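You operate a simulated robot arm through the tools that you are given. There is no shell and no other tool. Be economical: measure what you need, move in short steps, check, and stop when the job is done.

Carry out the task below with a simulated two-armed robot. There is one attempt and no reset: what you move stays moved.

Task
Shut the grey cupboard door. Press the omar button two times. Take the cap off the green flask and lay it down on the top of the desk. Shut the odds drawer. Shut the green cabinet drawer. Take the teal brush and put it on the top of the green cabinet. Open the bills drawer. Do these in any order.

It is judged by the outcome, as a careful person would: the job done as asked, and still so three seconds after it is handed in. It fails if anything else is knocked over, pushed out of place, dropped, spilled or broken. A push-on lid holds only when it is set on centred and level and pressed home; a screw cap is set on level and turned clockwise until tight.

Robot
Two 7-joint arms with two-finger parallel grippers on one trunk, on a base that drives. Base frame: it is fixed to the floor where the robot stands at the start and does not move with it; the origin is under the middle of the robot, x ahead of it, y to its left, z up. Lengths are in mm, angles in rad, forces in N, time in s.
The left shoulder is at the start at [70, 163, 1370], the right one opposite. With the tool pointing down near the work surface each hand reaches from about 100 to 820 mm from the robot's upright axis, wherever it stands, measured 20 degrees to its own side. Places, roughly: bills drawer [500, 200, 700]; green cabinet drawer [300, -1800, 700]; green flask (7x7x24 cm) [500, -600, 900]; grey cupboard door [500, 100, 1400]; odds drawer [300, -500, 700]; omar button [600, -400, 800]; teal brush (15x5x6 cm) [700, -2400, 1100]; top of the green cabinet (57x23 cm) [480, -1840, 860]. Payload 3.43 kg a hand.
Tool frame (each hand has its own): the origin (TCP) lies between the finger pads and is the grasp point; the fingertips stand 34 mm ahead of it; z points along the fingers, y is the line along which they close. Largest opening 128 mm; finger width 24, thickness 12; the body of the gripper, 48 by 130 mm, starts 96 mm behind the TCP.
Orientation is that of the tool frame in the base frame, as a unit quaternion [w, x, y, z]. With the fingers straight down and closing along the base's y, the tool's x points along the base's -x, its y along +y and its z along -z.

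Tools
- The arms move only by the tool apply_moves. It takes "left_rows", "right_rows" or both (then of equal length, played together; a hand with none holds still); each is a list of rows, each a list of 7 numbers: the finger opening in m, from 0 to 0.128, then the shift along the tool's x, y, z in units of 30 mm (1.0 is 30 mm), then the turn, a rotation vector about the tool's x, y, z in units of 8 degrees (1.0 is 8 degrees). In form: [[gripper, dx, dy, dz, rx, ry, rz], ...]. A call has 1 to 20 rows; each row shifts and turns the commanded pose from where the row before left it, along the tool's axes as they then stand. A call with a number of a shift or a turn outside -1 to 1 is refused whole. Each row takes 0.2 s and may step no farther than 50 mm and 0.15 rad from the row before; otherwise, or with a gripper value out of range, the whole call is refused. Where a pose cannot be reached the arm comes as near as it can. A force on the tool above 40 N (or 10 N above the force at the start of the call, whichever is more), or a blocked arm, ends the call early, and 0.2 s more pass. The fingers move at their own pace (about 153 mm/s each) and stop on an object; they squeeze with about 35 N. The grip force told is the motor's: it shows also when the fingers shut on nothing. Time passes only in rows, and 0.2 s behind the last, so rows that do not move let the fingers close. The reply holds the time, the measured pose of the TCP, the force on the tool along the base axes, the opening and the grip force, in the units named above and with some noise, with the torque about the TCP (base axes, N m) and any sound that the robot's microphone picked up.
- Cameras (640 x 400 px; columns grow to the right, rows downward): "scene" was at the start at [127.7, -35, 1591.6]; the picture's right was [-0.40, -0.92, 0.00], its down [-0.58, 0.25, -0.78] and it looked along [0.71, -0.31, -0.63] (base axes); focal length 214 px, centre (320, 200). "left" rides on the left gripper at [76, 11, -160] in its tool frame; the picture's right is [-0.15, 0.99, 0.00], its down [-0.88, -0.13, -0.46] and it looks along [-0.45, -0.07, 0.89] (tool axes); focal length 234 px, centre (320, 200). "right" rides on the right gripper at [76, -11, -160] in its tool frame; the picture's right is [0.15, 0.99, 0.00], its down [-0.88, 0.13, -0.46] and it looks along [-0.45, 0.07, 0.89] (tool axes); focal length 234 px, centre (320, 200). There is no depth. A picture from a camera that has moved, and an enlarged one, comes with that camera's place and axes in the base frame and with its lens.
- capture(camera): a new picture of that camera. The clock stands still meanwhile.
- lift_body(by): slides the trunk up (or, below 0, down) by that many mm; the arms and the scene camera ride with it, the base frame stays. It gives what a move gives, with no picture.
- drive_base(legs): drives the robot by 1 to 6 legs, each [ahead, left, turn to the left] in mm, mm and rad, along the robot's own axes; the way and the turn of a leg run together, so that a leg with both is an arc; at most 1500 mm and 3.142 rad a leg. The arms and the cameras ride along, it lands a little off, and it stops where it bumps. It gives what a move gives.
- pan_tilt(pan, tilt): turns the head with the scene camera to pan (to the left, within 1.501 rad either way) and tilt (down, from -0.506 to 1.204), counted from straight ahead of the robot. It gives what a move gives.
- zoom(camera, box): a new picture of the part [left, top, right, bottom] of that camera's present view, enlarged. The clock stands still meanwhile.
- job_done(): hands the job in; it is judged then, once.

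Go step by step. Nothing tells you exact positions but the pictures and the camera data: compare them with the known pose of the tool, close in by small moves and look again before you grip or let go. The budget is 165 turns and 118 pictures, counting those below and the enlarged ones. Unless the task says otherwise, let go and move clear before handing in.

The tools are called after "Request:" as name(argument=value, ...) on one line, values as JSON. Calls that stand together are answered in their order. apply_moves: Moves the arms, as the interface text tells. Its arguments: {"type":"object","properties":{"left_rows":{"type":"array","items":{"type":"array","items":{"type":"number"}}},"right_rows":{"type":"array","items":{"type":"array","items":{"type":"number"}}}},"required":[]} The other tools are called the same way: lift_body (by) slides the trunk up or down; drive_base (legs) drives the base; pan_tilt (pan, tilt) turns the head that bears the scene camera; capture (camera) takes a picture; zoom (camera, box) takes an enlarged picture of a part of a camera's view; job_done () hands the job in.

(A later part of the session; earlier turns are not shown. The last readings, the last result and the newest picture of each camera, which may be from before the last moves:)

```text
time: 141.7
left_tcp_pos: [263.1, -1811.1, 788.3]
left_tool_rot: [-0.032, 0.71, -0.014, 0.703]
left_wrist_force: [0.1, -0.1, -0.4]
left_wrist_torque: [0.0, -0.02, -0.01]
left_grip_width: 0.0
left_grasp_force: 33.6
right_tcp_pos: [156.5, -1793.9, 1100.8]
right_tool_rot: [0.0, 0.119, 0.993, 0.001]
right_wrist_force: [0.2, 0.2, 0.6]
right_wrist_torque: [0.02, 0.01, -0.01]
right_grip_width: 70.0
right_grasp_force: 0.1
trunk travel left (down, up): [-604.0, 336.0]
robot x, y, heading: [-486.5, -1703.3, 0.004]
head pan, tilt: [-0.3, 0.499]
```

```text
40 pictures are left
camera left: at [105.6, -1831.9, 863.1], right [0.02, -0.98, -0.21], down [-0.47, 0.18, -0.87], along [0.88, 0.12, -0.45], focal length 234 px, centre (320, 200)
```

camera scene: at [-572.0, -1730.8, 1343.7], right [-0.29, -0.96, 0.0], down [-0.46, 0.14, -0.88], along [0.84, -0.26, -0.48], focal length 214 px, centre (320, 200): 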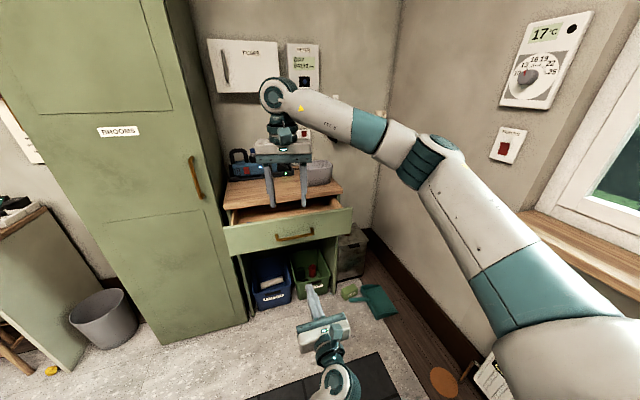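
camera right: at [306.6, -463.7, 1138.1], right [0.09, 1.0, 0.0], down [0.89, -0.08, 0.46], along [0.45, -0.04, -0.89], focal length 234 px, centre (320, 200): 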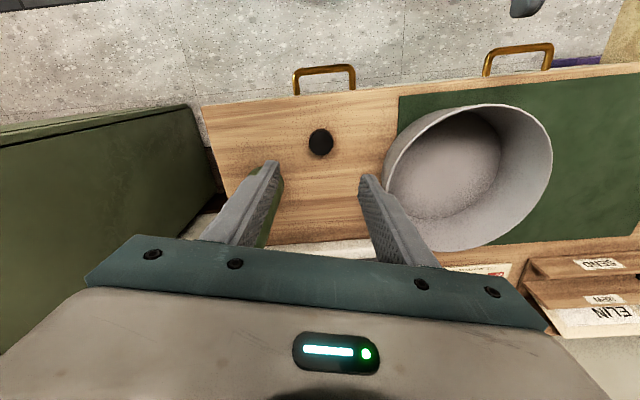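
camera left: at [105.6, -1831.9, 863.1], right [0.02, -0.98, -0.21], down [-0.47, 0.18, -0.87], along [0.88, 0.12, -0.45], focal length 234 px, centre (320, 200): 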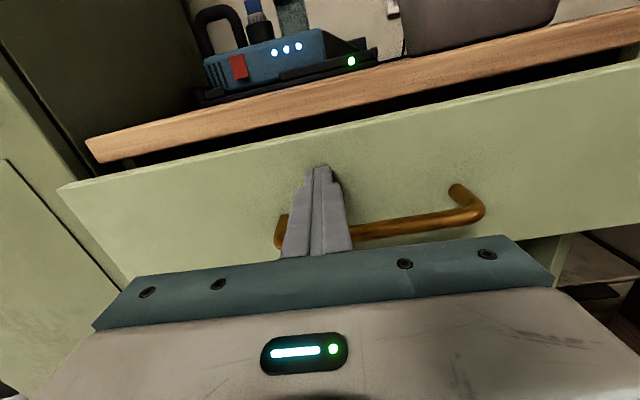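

Nearly there; continue gently until it stops.

Request:
apply_moves(left_rows=[[0, 0.1, 0, 0.4, 0, 0, 0], [0, 0.05, 0, 0.4, 0, 0, 0], [0, 0, 0, 0.4, 0, 0, 0], [0, 0, 0, 0.4, 0, 0, 0], [0, 0, 0, 0.3, 0, 0, 0], [0, 0, 0, 0.3, 0, 0, 0], [0, 0, 0, 0.3, 0, 0, 0], [0, 0, 0, 0.3, 0, 0, 0]])

Request:
capture(camera="left")

```text
time: 143.3
left_tcp_pos: [330.1, -1825.0, 797.3]
left_tool_rot: [-0.021, 0.711, -0.013, 0.703]
left_wrist_force: [-26.8, 5.9, 8.0]
left_wrist_torque: [0.08, -0.61, 0.07]
left_grip_width: 0.0
left_grasp_force: 32.4
right_tcp_pos: [151.3, -1793.3, 1103.2]
right_tool_rot: [0.001, 0.118, 0.993, 0.0]
right_wrist_force: [1.3, 0.1, -0.7]
right_wrist_torque: [-0.02, 0.0, 0.01]
right_grip_width: 70.0
right_grasp_force: 0.0
trunk travel left (down, up): [-604.0, 336.0]
robot x, y, heading: [-488.7, -1702.4, 0.009]
head pan, tilt: [-0.3, 0.499]
stopped in row 8 (left hand): the force on the tool passed its limit (the readings are from after the stop); the commanded pose is now the measured one
```

```text
39 pictures are left
camera left: at [170.8, -1842.0, 873.3], right [0.01, -0.98, -0.19], down [-0.47, 0.17, -0.87], along [0.88, 0.1, -0.46], focal length 234 px, centre (320, 200)
```

left: 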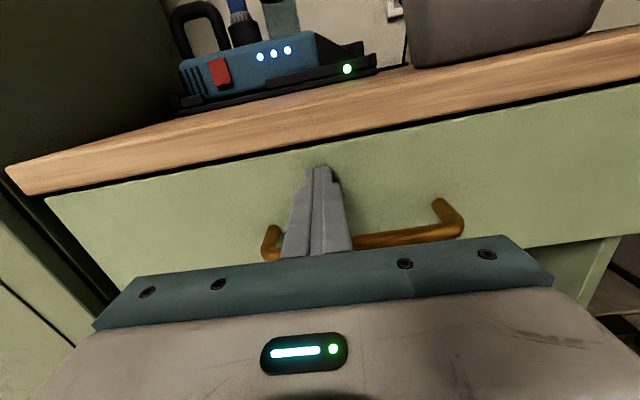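

The green drawer is shut. I'll retract and survey the cabinet top and the corner shelf.

Request:
apply_moves(left_rows=[[0, 0, 0, -1, 0, 0, 0], [0, 0, 0, -1, 0, 0, 0], [0, 0, 0, -1, 0, 0, 0], [0, 0, 0, -1, 0, 0, 0], [0, 0, 0, -1, 0, 0, 0], [0, 0, 0, -1, 0, 0, 0], [0, 0, 0, -1, 0, 0, 0], [0, 0, -1, 0, 0, 0, 0], [0, 0, -1, 0, 0, 0, 0], [0, 0, -1, 0, 0, 0, 0], [0, 0, -1, 0, 0, 0, 0], [0, 0, -1, 0, 0, 0, 0], [0, 0, -1, 0, 0, 0, 0], [0, 0, -1, 0, 0, 0, 0], [0, 0, -1, 0, 0, 0, 0], [0, 0, -1, 0, 0, 0, 0], [0, 0, -1, 0, 0, 0, 0]])

Request:
lift_body(by=250)

Request:
pan_tilt(pan=-0.5, tilt=0.5)

Request:
capture(camera="scene")

Request:
capture(camera="right")

```text
time: 145.0
left_tcp_pos: [173.3, -1806.2, 871.1]
left_tool_rot: [-0.038, 0.659, -0.015, 0.751]
left_wrist_force: [0.0, 0.1, -0.6]
left_wrist_torque: [-0.02, -0.01, 0.01]
left_grip_width: 0.0
left_grasp_force: 33.3
right_tcp_pos: [155.5, -1794.1, 1101.0]
right_tool_rot: [0.0, 0.119, 0.993, 0.0]
right_wrist_force: [0.6, 0.0, 0.4]
right_wrist_torque: [-0.01, 0.01, 0.05]
right_grip_width: 69.8
right_grasp_force: 0.0
trunk travel left (down, up): [-604.0, 336.0]
robot x, y, heading: [-488.1, -1701.9, 0.002]
head pan, tilt: [-0.3, 0.499]
stopped in row 8 (left hand): the arm was blocked; the commanded pose is now the measured one
```

```text
time: 147.6
left_tcp_pos: [172.5, -1804.2, 1121.3]
left_tool_rot: [-0.038, 0.66, -0.014, 0.751]
left_wrist_force: [0.0, -0.3, 0.2]
left_wrist_torque: [0.01, 0.01, -0.03]
left_grip_width: 0.3
left_grasp_force: 32.6
right_tcp_pos: [155.1, -1794.8, 1350.2]
right_tool_rot: [0.0, 0.119, 0.993, 0.0]
right_wrist_force: [-0.2, 0.6, 0.5]
right_wrist_torque: [0.01, 0.01, 0.02]
right_grip_width: 69.9
right_grasp_force: 0.1
trunk travel left (down, up): [-854.0, 86.0]
robot x, y, heading: [-488.5, -1705.1, 0.006]
head pan, tilt: [-0.3, 0.499]
```

```text
time: 148.3
left_tcp_pos: [172.7, -1805.9, 1119.5]
left_tool_rot: [-0.037, 0.66, -0.015, 0.75]
left_wrist_force: [0.7, -0.4, 0.2]
left_wrist_torque: [0.02, -0.02, -0.07]
left_grip_width: 0.0
left_grasp_force: 33.2
right_tcp_pos: [155.7, -1793.6, 1350.9]
right_tool_rot: [0.0, 0.119, 0.993, 0.0]
right_wrist_force: [-0.2, -0.5, 0.0]
right_wrist_torque: [0.0, 0.03, -0.01]
right_grip_width: 70.0
right_grasp_force: 0.0
trunk travel left (down, up): [-854.0, 86.0]
robot x, y, heading: [-489.2, -1704.3, 0.005]
head pan, tilt: [-0.499, 0.499]
```

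```text
38 pictures are left
camera scene: at [-358.5, -1746.0, 1611.7], right [-0.47, -0.88, 0.0], down [-0.42, 0.23, -0.88], along [0.77, -0.42, -0.48], focal length 214 px, centre (320, 200)
```

scene: 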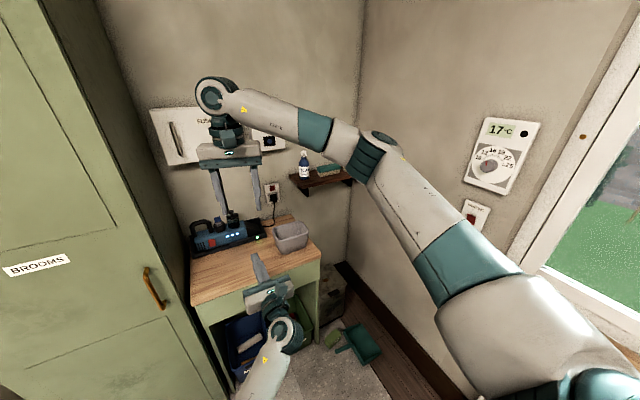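

```text
37 pictures are left
camera right: at [79.8, -1784.3, 1510.8], right [0.09, 1.0, 0.0], down [0.89, -0.08, 0.46], along [0.45, -0.04, -0.89], focal length 234 px, centre (320, 200)
```

right: 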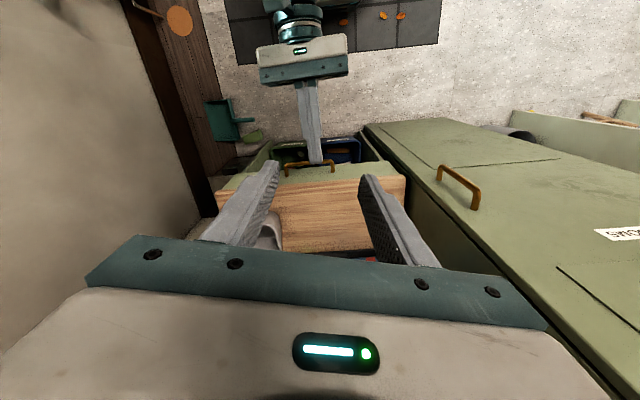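

Request:
zoom(camera="scene", box=[180, 130, 380, 310])

```text
2.22 times, centred on (280, 220) of scene
camera zoom: at [-358.5, -1746.0, 1611.7], right [-0.47, -0.88, 0.0], down [-0.42, 0.23, -0.88], along [0.77, -0.42, -0.48], focal length 477 px, centre (409, 156)
```

zoom: 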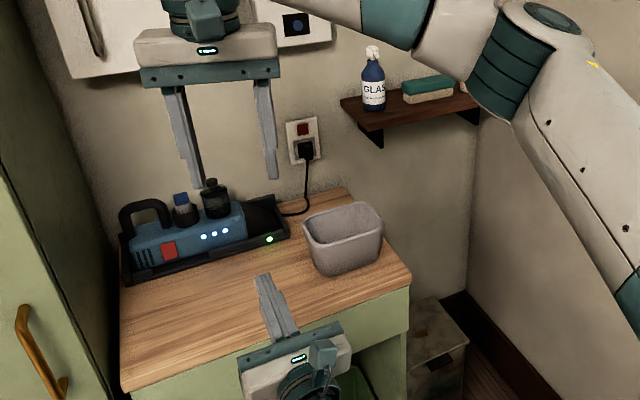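

Brush is on the corner shelf near x≈745, y≈-2400, lying along y. First I'll tuck the left arm away to the left.

Request:
apply_moves(left_rows=[[0, 0, 0, 1, 0, 0, 0], [0, 0, -1, 0.5, 0, 0, 0], [0, 0, -1, 0, 0, 0, 0], [0, 0, -1, 0, 0, 0, 0], [0, 0, -1, 0, 0, 0, 0], [0, 0, -1, 0, 0, 0, 0], [0, 0, -1, 0, 0, 0, 0], [0, 0, -1, 0, 0, 0, 0], [0, 0, -1, 0, 0, 0, 0], [0, 0, -1, 0, 0, 0, 0], [0, 0, -1, 0, 0, 0, 0], [0, 0, -1, 0, 0, 0, 0], [0, 0, -1, 0, 0, 0, 0]])

Request:
capture(camera="scene")

```text
time: 151.1
left_tcp_pos: [203.8, -1443.5, 1152.7]
left_tool_rot: [-0.037, 0.66, -0.014, 0.75]
left_wrist_force: [0.0, -0.4, -0.2]
left_wrist_torque: [0.04, 0.0, 0.0]
left_grip_width: 0.2
left_grasp_force: 32.9
right_tcp_pos: [156.2, -1792.7, 1351.6]
right_tool_rot: [-0.001, 0.12, 0.993, -0.002]
right_wrist_force: [0.4, 0.1, -0.4]
right_wrist_torque: [-0.01, -0.02, 0.01]
right_grip_width: 70.1
right_grasp_force: 0.0
trunk travel left (down, up): [-854.0, 86.0]
robot x, y, heading: [-485.3, -1702.0, 0.004]
head pan, tilt: [-0.499, 0.499]
```

```text
35 pictures are left
camera scene: at [-359.0, -1744.5, 1611.8], right [-0.47, -0.88, 0.0], down [-0.42, 0.23, -0.88], along [0.77, -0.42, -0.48], focal length 214 px, centre (320, 200)
```

scene: 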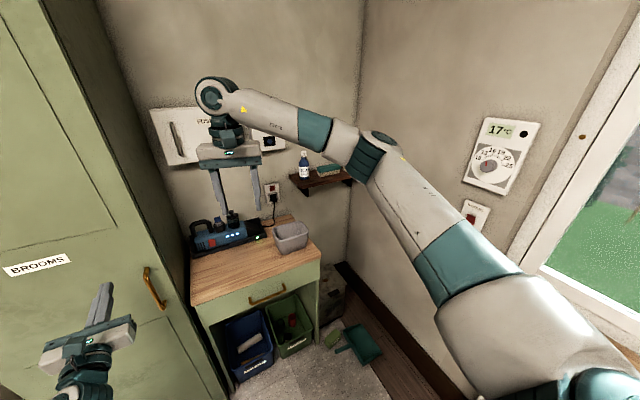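

I'll point the left hand down and draw it in close, so it clears the tall locker when I drive up.

Request:
apply_moves(left_rows=[[0, 0, 0, 0, 0, -1, 0], [0, 0, 0, 0, 0, -1, 0], [0, 0, 0, 0, 0, -1, 0], [0, 0, 0, 0, 0, -1, 0], [0, 0, 0, 0, 0, -1, 0], [0, 0, 0, 0, 0, -1, 0], [0, 0, 0, 0, 0, -1, 0], [0, 0, 0, 0, 0, -1, 0], [0, 0, 0, 0, 0, -1, 0], [0, 0, 0, 0, 0, -1, 0], [0, 0, 0, 0, 0, -1, 0], [0, 0, 0, 0, 0, -1, 0], [0, -1, 0, 0, 0, 0, 0], [0, -1, 0, 0, 0, 0, 0], [0, -1, 0, 0, 0, 0, 0], [0, -1, 0, 0, 0, 0, 0], [0, -1, 0, 0, 0, 0, 0], [0, -1, 0, 0, 0, 0, 0], [0, -1, 0, 0, 0, 0, 0], [0, -1, 0, 0, 0, 0, 0]])

```text
time: 155.3
left_tcp_pos: [-37.3, -1454.3, 1145.6]
left_tool_rot: [-0.036, 0.999, 0.019, 0.012]
left_wrist_force: [-0.3, -0.9, 1.2]
left_wrist_torque: [0.0, 0.0, 0.0]
left_grip_width: 0.2
left_grasp_force: 33.1
right_tcp_pos: [154.8, -1792.4, 1350.8]
right_tool_rot: [0.001, 0.119, 0.993, 0.001]
right_wrist_force: [0.0, -0.7, 1.2]
right_wrist_torque: [-0.02, -0.02, -0.03]
right_grip_width: 70.0
right_grasp_force: 0.1
trunk travel left (down, up): [-854.0, 86.0]
robot x, y, heading: [-485.2, -1701.6, 0.013]
head pan, tilt: [-0.499, 0.499]
```

Request:
apply_moves(left_rows=[[0, -1, 0, 0, 0, 0, 0], [0, -1, 0, 0, 0, 0, 0], [0, -1, 0, 0, 0, 0, 0], [0, -1, 0, 0, 0, 0, 0], [0, -1, 0, 0, 0, 0, 0], [0, 0, 0, 0, 0, 0, 0], [0, 0, 0, 0, 0, 0, 0], [0, 0, 0, 0, 0, 0, 0], [0, 0, 0, 0, 0, 0, 0], [0, 0, 0, 0, 0, 0, 0], [0, 0, 0, 0, 0, 0, 0], [0, 0, 0, 0, 0, 0, 0], [0, 0, 0, 0, 0, 0, 0]], right_rows=[[0.1, 0, 0, 0, 0, 0, 1], [0.1, 0, 0, 0, 0, 0, 1], [0.1, 0, 0, 0, 0, 0, 1], [0.1, 0, 0, 0, 0, 0, 1], [0.1, 0, 0, 0, 0, 0, 1], [0.1, 0, 0, 0, 0, 0, 1], [0.1, 0, 0, 0, 0, 0, 1], [0.1, 0, 0, 0, 0, 0, 1], [0.1, 0, 0, 0, 0, 0, 1], [0.1, 0, 0, 0, 0, 0, 1], [0.1, 0, 0, 0, 0, 0, 1], [0.1, 0, 0, 0, 0, 0, 1], [0.1, 0, 0, 0, 0, 0, 1]])

Request:
drive_base(legs=[[300, -200, 0]])

Request:
capture(camera="scene")

Request:
capture(camera="right")

```text
time: 158.1
left_tcp_pos: [-101.3, -1458.2, 1144.4]
left_tool_rot: [-0.036, 0.999, 0.019, 0.01]
left_wrist_force: [0.1, -0.9, 0.6]
left_wrist_torque: [-0.03, -0.02, 0.03]
left_grip_width: 0.3
left_grasp_force: 32.8
left hand out of reach, approached as far as the arm can: row 3, 4, 5
right_tcp_pos: [155.8, -1793.8, 1350.0]
right_tool_rot: [0.0, 0.856, 0.517, 0.0]
right_wrist_force: [-0.6, 0.6, 1.2]
right_wrist_torque: [-0.01, -0.05, -0.01]
right_grip_width: 100.1
right_grasp_force: 0.1
trunk travel left (down, up): [-854.0, 86.0]
robot x, y, heading: [-488.9, -1702.7, 0.004]
head pan, tilt: [-0.499, 0.499]
```

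```text
time: 160.4
left_tcp_pos: [196.9, -1655.1, 1144.6]
left_tool_rot: [-0.037, 0.999, 0.018, 0.011]
left_wrist_force: [-0.2, 0.1, -0.6]
left_wrist_torque: [-0.03, -0.02, 0.02]
left_grip_width: 0.0
left_grasp_force: 33.0
right_tcp_pos: [453.3, -1990.2, 1352.0]
right_tool_rot: [0.001, 0.856, 0.517, 0.001]
right_wrist_force: [0.3, 0.0, 0.7]
right_wrist_torque: [0.0, 0.02, -0.01]
right_grip_width: 100.1
right_grasp_force: 0.1
trunk travel left (down, up): [-854.0, 86.0]
robot x, y, heading: [-184.9, -1899.1, 0.002]
head pan, tilt: [-0.499, 0.499]
```

```text
34 pictures are left
camera scene: at [-60.9, -1941.6, 1611.9], right [-0.48, -0.88, 0.0], down [-0.42, 0.23, -0.88], along [0.77, -0.42, -0.48], focal length 214 px, centre (320, 200)
```

scene: 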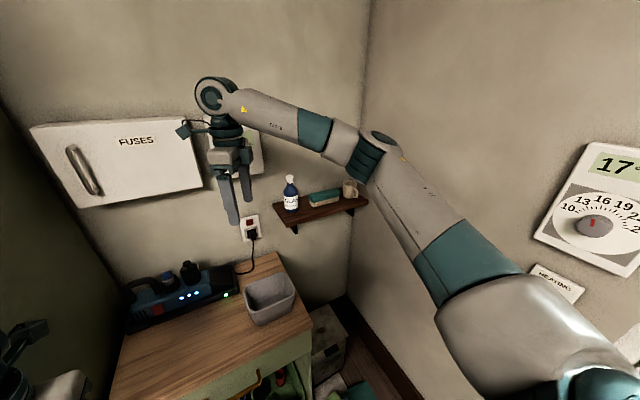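

```text
33 pictures are left
camera right: at [478.9, -1915.2, 1511.4], right [0.94, -0.33, 0.0], down [-0.3, -0.84, 0.46], along [-0.15, -0.43, -0.89], focal length 234 px, centre (320, 200)
```

right: 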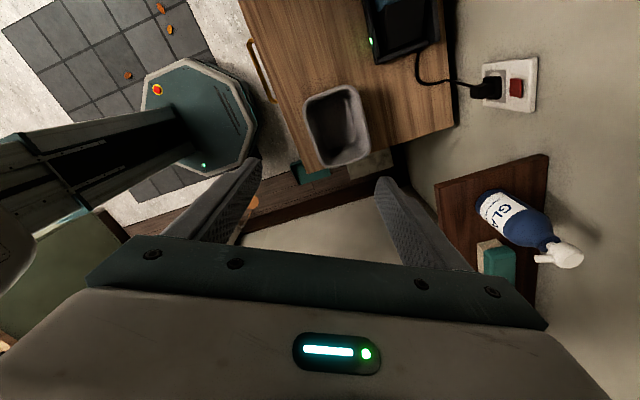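

Brush's near end triangulates to (719, -2322, ~1148), so its centre is about (720, -2397). I'll drive a bit closer and square the right hand so it closes along x.

Request:
drive_base(legs=[[130, -60, 0]])

Request:
apply_moves(right_rows=[[0.1, 0, 0, 0, 0, 0, -1], [0.1, 0, 0, 0, 0, 0, -1], [0.1, 0, 0, 0, 0, 0, -1], [0.1, 0, 0, 0, 0, 0, -0.5], [0.1, -1, 0.2, 0, 0, 0, 0], [0.1, -1, 0.2, 0, 0, 0, 0], [0.1, -1, 0.2, 0, 0, 0, 0], [0.1, -1, 0.2, 0, 0, 0, 0], [0.1, -1, 0.2, 0, 0, 0, 0], [0.1, -1, 0.2, 0, 0, 0, 0], [0.1, -1, 0.2, 0, 0, 0, 0], [0.1, -1, 0.2, 0, 0, 0, 0]])

Request:
capture(camera="right")

Request:
capture(camera="scene")

```text
time: 161.8
left_tcp_pos: [303.9, -1705.8, 1143.5]
left_tool_rot: [-0.039, 0.999, 0.024, 0.01]
left_wrist_force: [1.0, 0.9, -0.5]
left_wrist_torque: [-0.01, 0.0, 0.0]
left_grip_width: 0.1
left_grasp_force: 33.3
right_tcp_pos: [568.1, -2039.8, 1355.6]
right_tool_rot: [0.003, 0.852, 0.524, 0.002]
right_wrist_force: [0.7, 0.1, -0.4]
right_wrist_torque: [0.01, 0.04, -0.02]
right_grip_width: 100.0
right_grasp_force: 0.1
trunk travel left (down, up): [-854.0, 86.0]
robot x, y, heading: [-63.6, -1956.0, 0.015]
head pan, tilt: [-0.499, 0.499]
stopped in leg 1: the robot was blocked; the commanded pose is now the measured one
```

```text
time: 164.4
left_tcp_pos: [302.9, -1706.0, 1144.3]
left_tool_rot: [-0.037, 0.999, 0.023, 0.012]
left_wrist_force: [0.5, -0.2, 0.6]
left_wrist_torque: [-0.01, 0.0, -0.03]
left_grip_width: 0.2
left_grasp_force: 33.0
right_tcp_pos: [616.7, -2279.3, 1359.0]
right_tool_rot: [0.004, 0.701, 0.713, 0.004]
right_wrist_force: [-0.1, -0.4, 0.3]
right_wrist_torque: [0.0, -0.03, 0.01]
right_grip_width: 99.9
right_grasp_force: 0.0
trunk travel left (down, up): [-854.0, 86.0]
robot x, y, heading: [-67.3, -1959.3, 0.013]
head pan, tilt: [-0.499, 0.499]
```

```text
32 pictures are left
camera right: at [603.0, -2200.9, 1518.2], right [0.99, 0.16, 0.01], down [0.14, -0.88, 0.46], along [0.08, -0.45, -0.89], focal length 234 px, centre (320, 200)
```

right: 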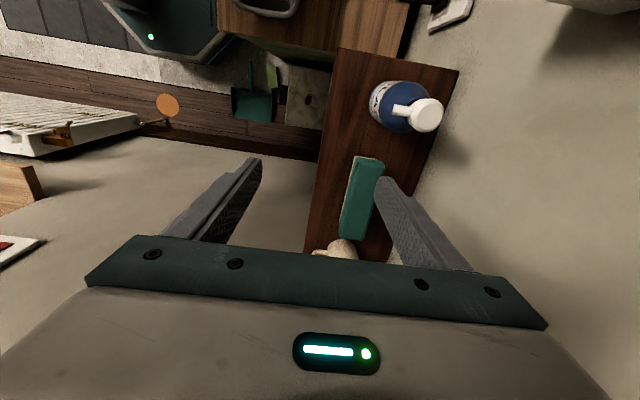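

```text
31 pictures are left
camera scene: at [48.5, -1996.4, 1612.9], right [-0.47, -0.88, 0.0], down [-0.42, 0.22, -0.88], along [0.78, -0.41, -0.47], focal length 214 px, centre (320, 200)
```

scene: 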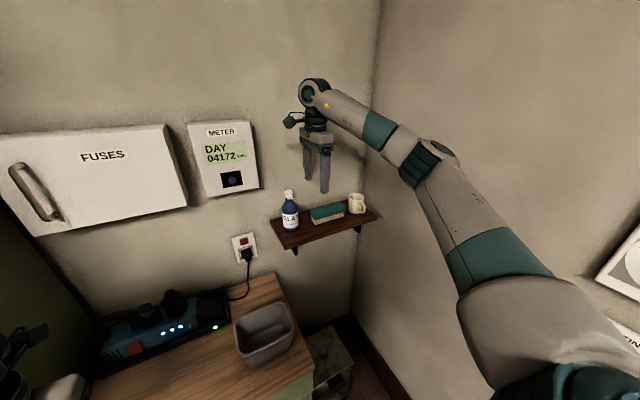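

The base was stopped slightly early. I'll look to the left to see whether the left arm touches the locker.

Request:
pan_tilt(pan=0.7, tilt=0.6)

Request:
capture(camera="scene")

```text
time: 165.8
left_tcp_pos: [304.8, -1706.4, 1144.3]
left_tool_rot: [-0.037, 0.999, 0.022, 0.012]
left_wrist_force: [0.4, 0.3, 0.1]
left_wrist_torque: [0.01, -0.01, 0.0]
left_grip_width: 0.0
left_grasp_force: 32.4
right_tcp_pos: [616.3, -2279.3, 1358.8]
right_tool_rot: [0.005, 0.702, 0.712, 0.003]
right_wrist_force: [0.3, -0.3, 0.8]
right_wrist_torque: [0.0, -0.04, 0.0]
right_grip_width: 99.6
right_grasp_force: 0.0
trunk travel left (down, up): [-854.0, 86.0]
robot x, y, heading: [-67.1, -1957.9, 0.012]
head pan, tilt: [0.7, 0.6]
```

```text
30 pictures are left
camera scene: at [34.8, -1896.2, 1603.5], right [0.65, -0.76, 0.01], down [-0.42, -0.37, -0.83], along [0.63, 0.54, -0.56], focal length 214 px, centre (320, 200)
```

scene: 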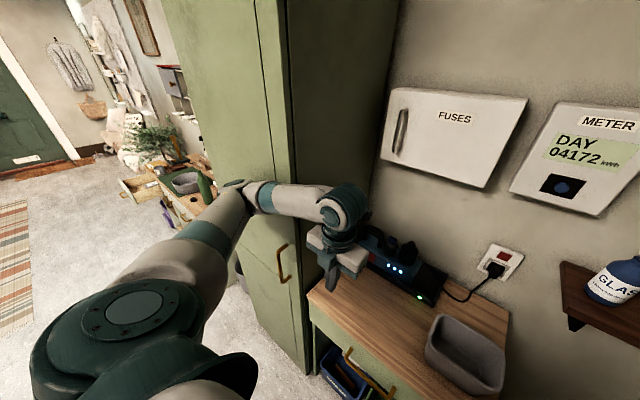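

The elbow rests near the locker; I'll swing the left hand right to free it. The brush now measures centre (708, -2378), with ample gap to the wall, so I'll hover the right hand over it.

Request:
apply_moves(left_rows=[[0, 0, 0.7, 0, 0, 0, 0], [0, 0, 1, 0, 0, 0, 0], [0, 0, 1, 0, 0, 0, 0], [0, 0, 1, 0, 0, 0, 0], [0, 0, 0, 0, 0, 0, 0], [0, 0, 0, 0, 0, 0, 0], [0, 0, 0, 0, 0, 0, 0], [0, 0, 0, 0, 0, 0, 0]], right_rows=[[0.1, -0.83, 0.75, 0, 0, 0, 0], [0.1, -0.83, 0.75, 0, 0, 0, 0], [0.1, -0.83, 0.75, 0, 0, 0, 0], [0.1, -0.83, 0.75, 0, 0, 0, 0], [0.1, 0, 0, 1, 0, 0, 0], [0.1, 0, 0, 1, 0, 0, 0], [0.1, 0, 0, 1, 0, 0, 0], [0.1, 0, 0, 0.8, 0, 0, 0]])

Request:
pan_tilt(pan=-0.5, tilt=0.6)

Request:
capture(camera="right")

Request:
zoom(camera="scene", box=[240, 60, 440, 220])

```text
time: 167.8
left_tcp_pos: [274.1, -1724.8, 1137.5]
left_tool_rot: [-0.039, 0.996, 0.085, 0.012]
left_wrist_force: [0.1, -0.2, -0.6]
left_wrist_torque: [0.02, 0.04, 0.01]
left_grip_width: 0.0
left_grasp_force: 33.3
right_tcp_pos: [740.8, -2239.4, 1252.6]
right_tool_rot: [0.008, 0.659, 0.752, 0.006]
right_wrist_force: [0.6, -0.1, 0.6]
right_wrist_torque: [0.03, 0.02, -0.03]
right_grip_width: 99.9
right_grasp_force: 0.1
trunk travel left (down, up): [-854.0, 86.0]
robot x, y, heading: [-74.8, -1916.0, 0.134]
head pan, tilt: [0.7, 0.6]
stopped in row 8 (left hand): the arm was blocked; the commanded pose is now the measured one
```

```text
time: 169.2
left_tcp_pos: [274.0, -1725.8, 1138.2]
left_tool_rot: [-0.037, 0.996, 0.082, 0.013]
left_wrist_force: [-0.2, 0.1, -0.1]
left_wrist_torque: [0.0, 0.01, -0.01]
left_grip_width: 0.0
left_grasp_force: 32.9
right_tcp_pos: [737.0, -2238.6, 1257.5]
right_tool_rot: [0.011, 0.659, 0.752, 0.007]
right_wrist_force: [0.4, -0.6, -0.1]
right_wrist_torque: [0.0, 0.0, -0.01]
right_grip_width: 100.3
right_grasp_force: 0.1
trunk travel left (down, up): [-854.0, 86.0]
robot x, y, heading: [-65.8, -1913.2, 0.122]
head pan, tilt: [-0.499, 0.6]
```

```text
29 pictures are left
camera right: at [712.7, -2163.3, 1416.7], right [0.96, 0.27, 0.02], down [0.23, -0.85, 0.46], along [0.15, -0.44, -0.89], focal length 234 px, centre (320, 200)
```

right: 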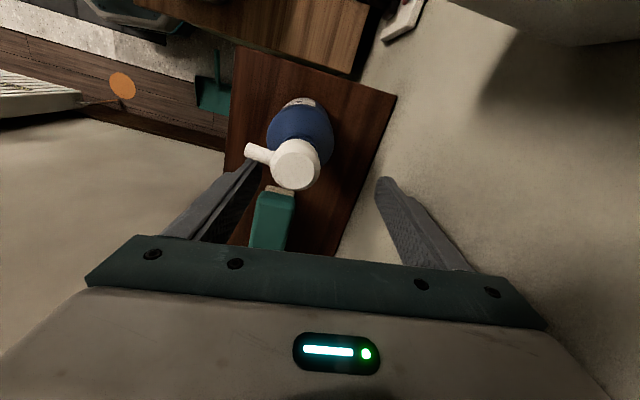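

```text
2.50 times, centred on (340, 140) of scene
camera zoom: at [29.1, -1935.0, 1605.2], right [-0.36, -0.93, 0.0], down [-0.51, 0.2, -0.84], along [0.78, -0.3, -0.55], focal length 536 px, centre (270, 350)
```

zoom: 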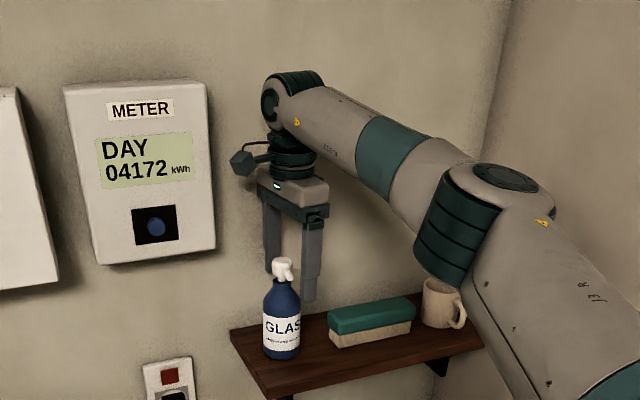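

The left elbow pushed off the locker and turned the base; the right hand is near the spray bottle. I'll raise the right hand straight up first.

Request:
apply_moves(right_rows=[[0.1, 0, 0, -1, 0, 0, 0], [0.1, 0, 0, -1, 0, 0, 0], [0.1, 0, 0, -1, 0, 0, 0], [0.1, 0, 0, -1, 0, 0, 0]])

Request:
drive_base(legs=[[-200, 0, 0], [0, 0, -0.12]])

Request:
pan_tilt(pan=0.6, tilt=0.6)

Request:
capture(camera="scene")

```text
time: 170.4
left_tcp_pos: [276.0, -1725.4, 1138.2]
left_tool_rot: [-0.04, 0.995, 0.087, 0.011]
left_wrist_force: [0.7, 0.9, -0.2]
left_wrist_torque: [0.02, 0.03, 0.0]
left_grip_width: 0.0
left_grasp_force: 32.8
right_tcp_pos: [739.2, -2239.2, 1371.6]
right_tool_rot: [0.007, 0.657, 0.754, 0.007]
right_wrist_force: [0.4, 0.1, -0.1]
right_wrist_torque: [0.01, 0.07, -0.01]
right_grip_width: 100.1
right_grasp_force: 0.0
trunk travel left (down, up): [-854.0, 86.0]
robot x, y, heading: [-65.7, -1913.2, 0.14]
head pan, tilt: [-0.499, 0.6]
stopped in row 4 (right hand): the arm was blocked; the commanded pose is now the measured one
```

```text
time: 172.6
left_tcp_pos: [123.9, -1797.5, 1131.7]
left_tool_rot: [-0.038, 0.999, 0.023, 0.004]
left_wrist_force: [0.1, -0.1, 0.1]
left_wrist_torque: [0.0, 0.02, -0.02]
left_grip_width: 0.2
left_grasp_force: 33.1
right_tcp_pos: [521.2, -2362.4, 1360.2]
right_tool_rot: [0.001, 0.703, 0.712, 0.0]
right_wrist_force: [-0.2, -0.3, 0.1]
right_wrist_torque: [-0.04, 0.04, 0.01]
right_grip_width: 100.0
right_grasp_force: 0.0
trunk travel left (down, up): [-854.0, 86.0]
robot x, y, heading: [-262.0, -1939.7, 0.01]
head pan, tilt: [-0.499, 0.6]
```

```text
time: 173.9
left_tcp_pos: [121.2, -1800.6, 1130.6]
left_tool_rot: [-0.04, 0.999, 0.023, 0.006]
left_wrist_force: [-0.1, -0.6, 0.2]
left_wrist_torque: [-0.03, 0.0, 0.0]
left_grip_width: 0.0
left_grasp_force: 33.2
right_tcp_pos: [520.9, -2364.8, 1357.8]
right_tool_rot: [0.0, 0.703, 0.711, 0.0]
right_wrist_force: [-0.6, 0.5, -0.3]
right_wrist_torque: [-0.03, -0.01, 0.0]
right_grip_width: 100.2
right_grasp_force: 0.0
trunk travel left (down, up): [-854.0, 86.0]
robot x, y, heading: [-264.0, -1937.2, 0.009]
head pan, tilt: [0.6, 0.6]
```

```text
27 pictures are left
camera scene: at [-141.3, -1889.6, 1602.6], right [0.57, -0.82, 0.0], down [-0.46, -0.32, -0.82], along [0.68, 0.47, -0.57], focal length 214 px, centre (320, 200)
```

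scene: 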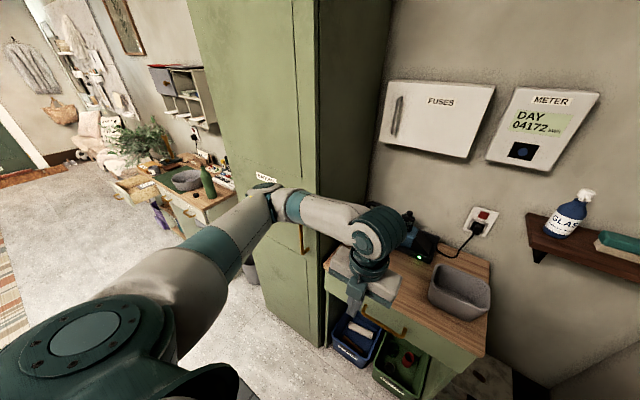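

Everything still stands in place. I'll swing the left hand out to the robot's left side and back so its elbow stays behind the locker front.

Request:
apply_moves(left_rows=[[0, -0.5, -1, 0, 0, 0, 0], [0, -0.5, -1, 0, 0, 0, 0], [0, -0.5, -1, 0, 0, 0, 0], [0, -0.5, -1, 0, 0, 0, 0], [0, -0.5, -1, 0, 0, 0, 0], [0, -0.5, -1, 0, 0, 0, 0], [0, -0.5, -1, 0, 0, 0, 0], [0, -0.5, -1, 0, 0, 0, 0], [0, -0.5, -1, 0, 0, 0, 0], [0, -0.5, -1, 0, 0, 0, 0], [0, -0.5, -1, 0, 0, 0, 0], [0, -0.5, -1, 0, 0, 0, 0], [0, -0.5, -1, 0, 0, 0, 0], [0, -0.5, -1, 0, 0, 0, 0]])

Request:
capture(camera="scene")

```text
time: 176.9
left_tcp_pos: [-1.6, -1391.9, 1162.5]
left_tool_rot: [-0.041, 0.999, 0.022, 0.006]
left_wrist_force: [-0.4, -0.9, 0.8]
left_wrist_torque: [-0.03, -0.01, -0.02]
left_grip_width: 0.0
left_grasp_force: 32.9
left hand out of reach, approached as far as the arm can: row 2, 3, 4, 5, 6, 7, 8
right_tcp_pos: [517.9, -2365.8, 1359.3]
right_tool_rot: [0.001, 0.703, 0.711, 0.001]
right_wrist_force: [-0.3, 0.2, -1.6]
right_wrist_torque: [0.03, -0.01, -0.02]
right_grip_width: 100.0
right_grasp_force: 0.0
trunk travel left (down, up): [-854.0, 86.0]
robot x, y, heading: [-263.5, -1942.2, 0.008]
head pan, tilt: [0.6, 0.6]
```

```text
26 pictures are left
camera scene: at [-142.9, -1889.7, 1602.7], right [0.57, -0.82, 0.0], down [-0.46, -0.32, -0.83], along [0.68, 0.47, -0.56], focal length 214 px, centre (320, 200)
```

scene: 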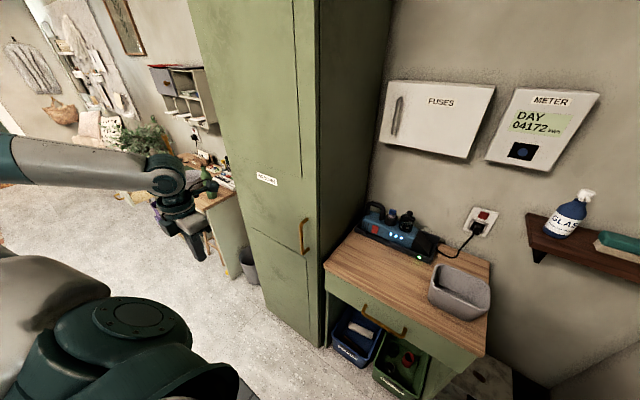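

Now advance so the right hand comes over the brush.

Request:
drive_base(legs=[[188, -12, 0]])

Request:
pan_tilt(pan=-0.5, tilt=0.6)

Request:
capture(camera="right")

Request:
zoom(camera="scene", box=[240, 60, 440, 220])

```text
time: 178.5
left_tcp_pos: [181.5, -1401.4, 1164.0]
left_tool_rot: [-0.041, 0.999, 0.023, 0.006]
left_wrist_force: [-0.5, 0.7, -0.1]
left_wrist_torque: [-0.02, -0.05, -0.03]
left_grip_width: 0.0
left_grasp_force: 32.9
right_tcp_pos: [701.9, -2374.5, 1362.1]
right_tool_rot: [0.002, 0.703, 0.711, 0.002]
right_wrist_force: [0.5, -0.4, -0.3]
right_wrist_torque: [-0.01, -0.02, -0.01]
right_grip_width: 100.1
right_grasp_force: 0.0
trunk travel left (down, up): [-854.0, 86.0]
robot x, y, heading: [-77.1, -1951.7, 0.007]
head pan, tilt: [0.6, 0.6]
```

```text
time: 179.8
left_tcp_pos: [185.5, -1400.9, 1162.4]
left_tool_rot: [-0.04, 0.999, 0.023, 0.006]
left_wrist_force: [0.6, 0.0, -0.8]
left_wrist_torque: [0.01, -0.01, -0.02]
left_grip_width: 0.0
left_grasp_force: 32.9
right_tcp_pos: [706.0, -2375.1, 1358.5]
right_tool_rot: [0.001, 0.702, 0.712, 0.001]
right_wrist_force: [-0.8, 0.1, 0.9]
right_wrist_torque: [0.0, 0.0, 0.0]
right_grip_width: 100.1
right_grasp_force: 0.1
trunk travel left (down, up): [-854.0, 86.0]
robot x, y, heading: [-77.9, -1950.1, 0.002]
head pan, tilt: [-0.499, 0.6]
```

```text
25 pictures are left
camera right: at [693.8, -2297.0, 1518.8], right [0.99, 0.16, 0.0], down [0.14, -0.88, 0.46], along [0.07, -0.45, -0.89], focal length 234 px, centre (320, 200)
```

right: 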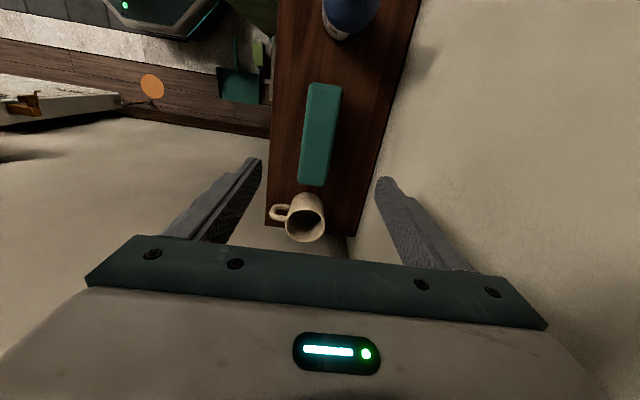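

```text
2.50 times, centred on (340, 140) of scene
camera zoom: at [50.4, -1991.4, 1602.6], right [-0.47, -0.88, 0.0], down [-0.5, 0.27, -0.82], along [0.73, -0.39, -0.57], focal length 536 px, centre (270, 350)
```

zoom: 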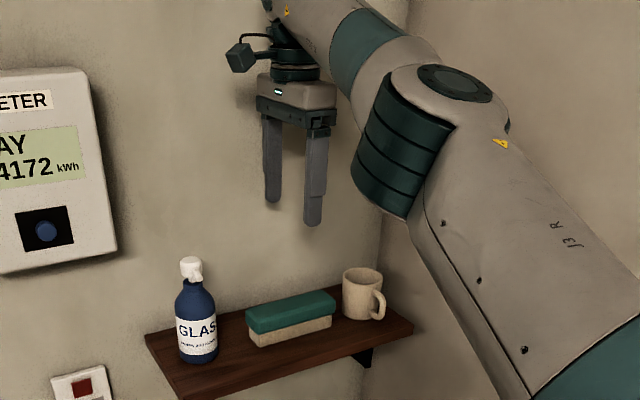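

The hand is right over the brush, centred within a few mm. Descending part-way.

Request:
apply_moves(right_rows=[[0.1, 0, 0, 1, 0, 0, 0], [0.1, 0, 0, 1, 0, 0, 0], [0.1, 0, 0, 1, 0, 0, 0], [0.1, 0, 0, 1, 0, 0, 0], [0.1, 0, 0, 1, 0, 0, 0]])

Request:
capture(camera="right")

Request:
zoom(camera="scene", box=[240, 60, 440, 220])

```text
time: 181.0
left_tcp_pos: [185.2, -1401.1, 1164.7]
left_tool_rot: [-0.041, 0.999, 0.023, 0.005]
left_wrist_force: [-0.3, -1.2, -0.8]
left_wrist_torque: [-0.02, 0.02, 0.01]
left_grip_width: 0.0
left_grasp_force: 33.0
right_tcp_pos: [706.3, -2377.2, 1208.4]
right_tool_rot: [0.0, 0.703, 0.711, 0.002]
right_wrist_force: [0.3, -0.2, 0.2]
right_wrist_torque: [0.0, 0.01, -0.04]
right_grip_width: 100.1
right_grasp_force: 0.2
trunk travel left (down, up): [-854.0, 86.0]
robot x, y, heading: [-75.9, -1949.1, 0.006]
head pan, tilt: [-0.499, 0.6]
```

```text
23 pictures are left
camera right: at [694.4, -2298.4, 1367.8], right [0.99, 0.16, 0.0], down [0.14, -0.88, 0.46], along [0.07, -0.45, -0.89], focal length 234 px, centre (320, 200)
```

right: 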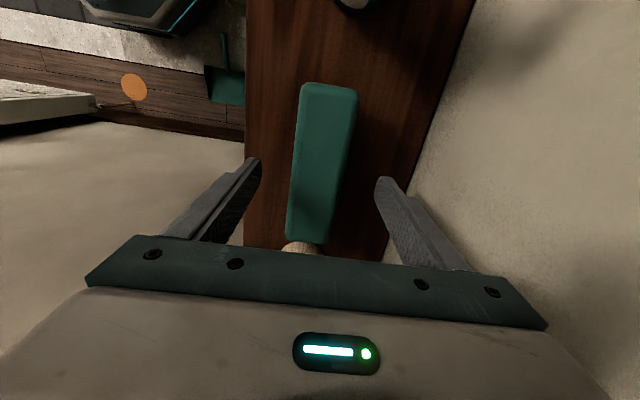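

```text
2.50 times, centred on (340, 140) of scene
camera zoom: at [51.0, -1992.4, 1602.6], right [-0.47, -0.88, 0.0], down [-0.5, 0.27, -0.82], along [0.73, -0.39, -0.57], focal length 536 px, centre (270, 350)
```

zoom: 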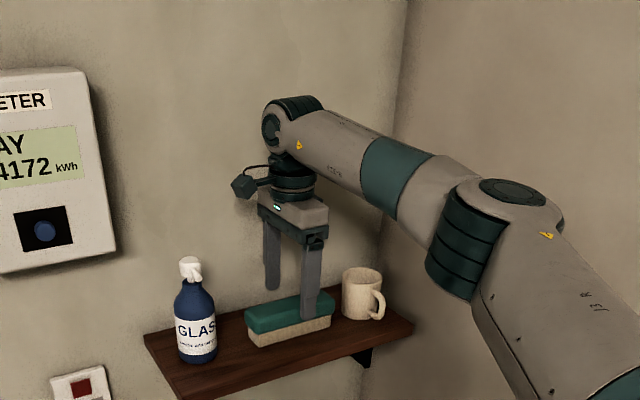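

Request:
apply_moves(right_rows=[[0.1, 0, -0.05, 0.9, 0, 0, 0], [0.1, 0, 0, 0.87, 0, 0, 0]])

Request:
zoom(camera="scene", box=[290, 130, 410, 220])

```text
time: 181.6
left_tcp_pos: [186.7, -1400.9, 1164.3]
left_tool_rot: [-0.039, 0.999, 0.023, 0.004]
left_wrist_force: [-0.1, -0.2, 0.2]
left_wrist_torque: [0.03, 0.01, -0.03]
left_grip_width: 0.1
left_grasp_force: 33.3
right_tcp_pos: [704.1, -2374.7, 1155.5]
right_tool_rot: [0.0, 0.703, 0.711, 0.001]
right_wrist_force: [-0.3, -0.1, -0.3]
right_wrist_torque: [0.05, -0.03, -0.05]
right_grip_width: 100.0
right_grasp_force: 0.0
trunk travel left (down, up): [-854.0, 86.0]
robot x, y, heading: [-75.4, -1949.6, 0.011]
head pan, tilt: [-0.499, 0.6]
```

```text
4.44 times, centred on (350, 175) of scene
camera zoom: at [51.3, -1992.6, 1602.5], right [-0.47, -0.88, 0.0], down [-0.5, 0.27, -0.82], along [0.73, -0.39, -0.57], focal length 953 px, centre (187, 311)
```

zoom: 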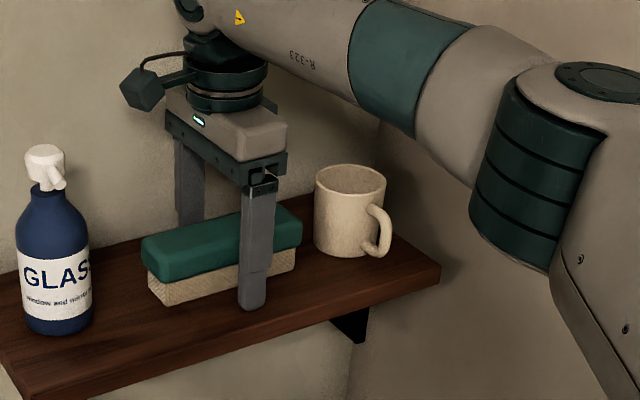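

Fingers straddle the brush about 10 mm above the shelf. Closing now.

Request:
apply_moves(right_rows=[[0.07, 0, 0, 0, 0, 0, 0], [0.04, 0, 0, 0, 0, 0, 0], [0, 0, 0, 0, 0, 0, 0], [0, 0, 0, 0, 0, 0, 0]])

Request:
apply_moves(right_rows=[[0, 0, 0, -0.4, 0, 0, 0], [0, 0, 0, -0.6, 0, 0, 0], [0, 0, 0, -1, 0, 0, 0], [0, 0, 0, -1, 0, 0, 0]])

Request:
zoom(camera="scene", box=[260, 80, 420, 220])

```text
time: 182.6
left_tcp_pos: [184.9, -1402.0, 1163.7]
left_tool_rot: [-0.04, 0.999, 0.022, 0.005]
left_wrist_force: [0.7, -0.3, -1.0]
left_wrist_torque: [-0.03, 0.02, -0.01]
left_grip_width: 0.1
left_grasp_force: 32.9
right_tcp_pos: [704.3, -2374.6, 1156.5]
right_tool_rot: [0.002, 0.702, 0.712, 0.001]
right_wrist_force: [-0.3, -0.1, 2.9]
right_wrist_torque: [-0.08, 0.09, -0.05]
right_grip_width: 47.6
right_grasp_force: 34.3
trunk travel left (down, up): [-854.0, 86.0]
robot x, y, heading: [-75.4, -1950.7, 0.009]
head pan, tilt: [-0.499, 0.6]
```

```text
time: 183.6
left_tcp_pos: [184.7, -1399.9, 1162.6]
left_tool_rot: [-0.039, 0.999, 0.023, 0.005]
left_wrist_force: [-0.6, -0.1, -0.7]
left_wrist_torque: [0.0, 0.02, -0.01]
left_grip_width: 0.1
left_grasp_force: 32.7
right_tcp_pos: [703.9, -2373.6, 1246.8]
right_tool_rot: [0.0, 0.703, 0.711, 0.0]
right_wrist_force: [0.1, 0.7, -1.5]
right_wrist_torque: [-0.01, -0.01, 0.03]
right_grip_width: 47.5
right_grasp_force: 35.2
trunk travel left (down, up): [-854.0, 86.0]
robot x, y, heading: [-76.0, -1948.7, 0.008]
head pan, tilt: [-0.499, 0.6]
```

```text
2.86 times, centred on (340, 150) of scene
camera zoom: at [49.7, -1990.9, 1602.6], right [-0.47, -0.88, 0.0], down [-0.5, 0.27, -0.83], along [0.73, -0.39, -0.56], focal length 613 px, centre (263, 343)
```

zoom: 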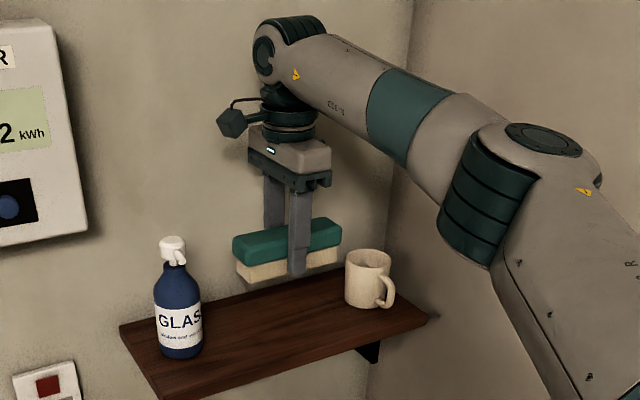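

The brush is held firmly. I'll raise it, back away from the shelf, and drive left so it hovers over the cabinet's free front strip.

Request:
apply_moves(right_rows=[[0, 0, 0, -1, 0, 0, 0], [0, 0, 0, -1, 0, 0, 0]])

Request:
drive_base(legs=[[-225, 0, 0], [0, 300, 0], [0, 270, 0]])

Request:
pan_tilt(pan=-0.5, tilt=0.7)

Request:
capture(camera="scene")

Request:
capture(camera="right")

```text
time: 184.2
left_tcp_pos: [184.8, -1399.4, 1163.5]
left_tool_rot: [-0.039, 0.999, 0.023, 0.005]
left_wrist_force: [-1.2, -0.5, -0.3]
left_wrist_torque: [0.0, 0.03, 0.0]
left_grip_width: 0.0
left_grasp_force: 32.6
right_tcp_pos: [704.0, -2373.1, 1306.4]
right_tool_rot: [0.002, 0.703, 0.711, 0.001]
right_wrist_force: [0.3, -0.3, -0.8]
right_wrist_torque: [0.01, 0.02, 0.0]
right_grip_width: 47.7
right_grasp_force: 34.8
trunk travel left (down, up): [-854.0, 86.0]
robot x, y, heading: [-72.6, -1951.0, 0.005]
head pan, tilt: [-0.499, 0.6]
```

```text
time: 189.1
left_tcp_pos: [-43.6, -836.4, 1164.0]
left_tool_rot: [-0.041, 0.999, 0.022, 0.006]
left_wrist_force: [0.5, -0.8, 0.4]
left_wrist_torque: [0.0, 0.0, 0.02]
left_grip_width: 0.0
left_grasp_force: 33.2
right_tcp_pos: [474.1, -1811.9, 1305.4]
right_tool_rot: [0.0, 0.704, 0.71, 0.002]
right_wrist_force: [-0.5, -0.7, -1.3]
right_wrist_torque: [0.05, 0.03, 0.04]
right_grip_width: 47.7
right_grasp_force: 35.3
trunk travel left (down, up): [-854.0, 86.0]
robot x, y, heading: [-306.0, -1382.4, 0.003]
head pan, tilt: [-0.499, 0.6]
```

```text
time: 189.7
left_tcp_pos: [-42.9, -835.4, 1163.7]
left_tool_rot: [-0.04, 0.999, 0.021, 0.006]
left_wrist_force: [0.0, 0.3, -0.4]
left_wrist_torque: [-0.01, 0.01, -0.03]
left_grip_width: 0.0
left_grasp_force: 33.4
right_tcp_pos: [474.2, -1811.2, 1305.3]
right_tool_rot: [0.0, 0.704, 0.71, 0.0]
right_wrist_force: [-0.2, 0.1, -0.6]
right_wrist_torque: [-0.01, 0.03, 0.0]
right_grip_width: 47.5
right_grasp_force: 35.0
trunk travel left (down, up): [-854.0, 86.0]
robot x, y, heading: [-305.5, -1382.5, 0.005]
head pan, tilt: [-0.499, 0.7]
```

```text
19 pictures are left
camera scene: at [-182.4, -1423.6, 1594.0], right [-0.47, -0.88, 0.0], down [-0.57, 0.3, -0.77], along [0.67, -0.36, -0.64], focal length 214 px, centre (320, 200)
```

scene: 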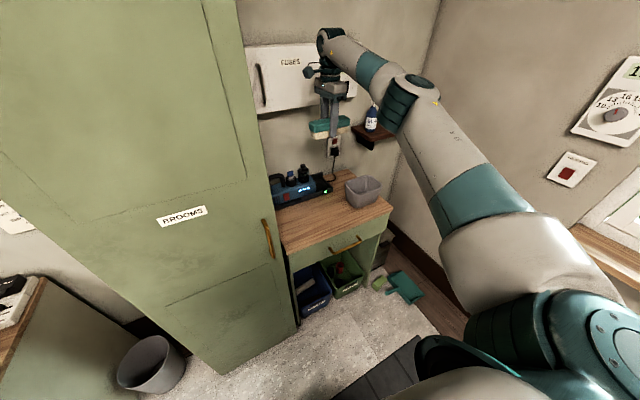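

```text
18 pictures are left
camera right: at [461.6, -1732.1, 1465.4], right [0.99, 0.16, 0.0], down [0.14, -0.88, 0.46], along [0.07, -0.45, -0.89], focal length 234 px, centre (320, 200)
```

right: 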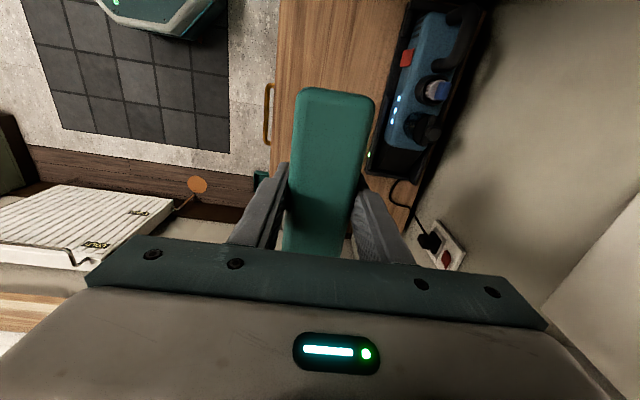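

The brush hovers over the free strip at (474, -1811). I'll lower the trunk, then finish with small arm steps.

Request:
lift_body(by=-360)

Request:
capture(camera="scene")

```text
time: 193.2
left_tcp_pos: [-43.3, -835.5, 803.7]
left_tool_rot: [-0.041, 0.999, 0.022, 0.005]
left_wrist_force: [0.6, 0.4, -0.3]
left_wrist_torque: [0.04, 0.0, -0.02]
left_grip_width: 0.0
left_grasp_force: 32.6
right_tcp_pos: [473.1, -1810.1, 945.0]
right_tool_rot: [0.001, 0.703, 0.711, 0.0]
right_wrist_force: [0.9, 0.5, -1.0]
right_wrist_torque: [0.01, 0.0, -0.01]
right_grip_width: 47.9
right_grasp_force: 34.8
trunk travel left (down, up): [-494.0, 446.0]
robot x, y, heading: [-311.8, -1383.8, 0.005]
head pan, tilt: [-0.499, 0.7]
```

```text
17 pictures are left
camera scene: at [-182.7, -1423.5, 1234.0], right [-0.47, -0.88, 0.0], down [-0.57, 0.3, -0.76], along [0.67, -0.36, -0.64], focal length 214 px, centre (320, 200)
```

scene: 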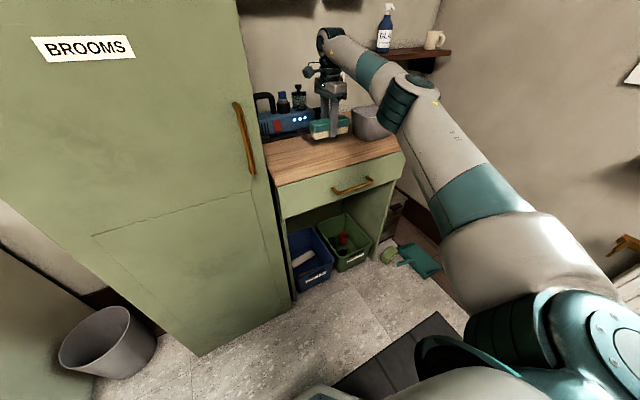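

Request:
zoom(camera="scene", box=[260, 70, 420, 190])

Request:
apply_moves(right_rows=[[0, 0, 0, 0.5, 0, 0, 0], [0, 0, 0, 0.3, 0, 0, 0], [0, 0, 0, 0.2, 0, 0, 0], [0, 0, 0, 0.1, 0, 0, 0], [0, 0, 0, 0.1, 0, 0, 0], [0, 0, 0, 0.1, 0, 0, 0]])

Request:
zoom(camera="scene", box=[260, 70, 420, 190])

```text
3.33 times, centred on (340, 130) of scene
camera zoom: at [-182.7, -1423.5, 1234.0], right [-0.47, -0.88, 0.0], down [-0.57, 0.3, -0.76], along [0.67, -0.36, -0.64], focal length 715 px, centre (253, 433)
```

zoom: 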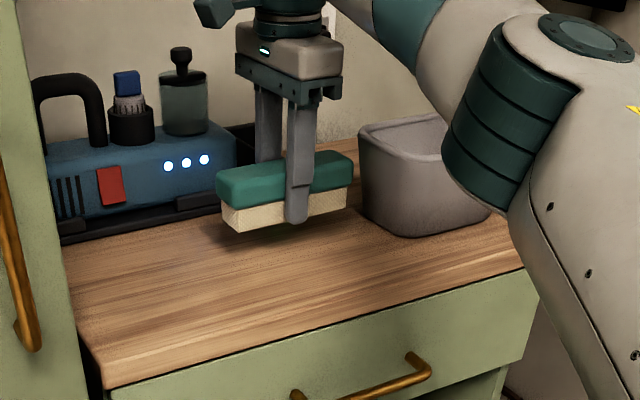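

```text
time: 194.6
left_tcp_pos: [-43.4, -834.5, 803.2]
left_tool_rot: [-0.041, 0.999, 0.022, 0.006]
left_wrist_force: [-0.7, -0.2, -0.7]
left_wrist_torque: [0.04, 0.02, 0.03]
left_grip_width: 0.0
left_grasp_force: 32.9
right_tcp_pos: [474.1, -1809.7, 905.1]
right_tool_rot: [0.001, 0.703, 0.711, 0.0]
right_wrist_force: [-0.6, -0.2, -2.3]
right_wrist_torque: [-0.05, -0.01, 0.02]
right_grip_width: 47.4
right_grasp_force: 34.9
trunk travel left (down, up): [-494.0, 446.0]
robot x, y, heading: [-308.3, -1385.6, 0.01]
head pan, tilt: [-0.499, 0.7]
```

```text
3.33 times, centred on (340, 130) of scene
camera zoom: at [-182.6, -1423.5, 1234.0], right [-0.47, -0.88, 0.0], down [-0.57, 0.3, -0.76], along [0.67, -0.36, -0.64], focal length 715 px, centre (253, 433)
```

zoom: 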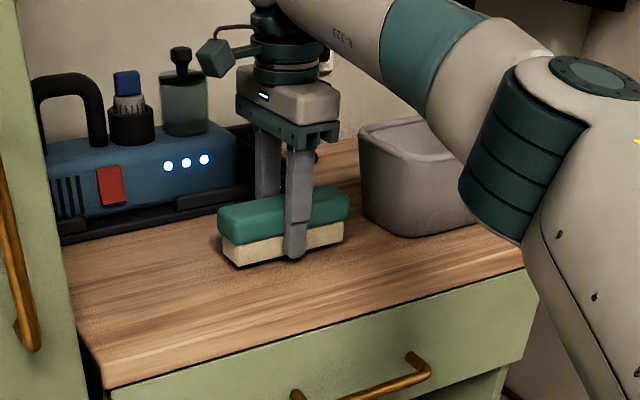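

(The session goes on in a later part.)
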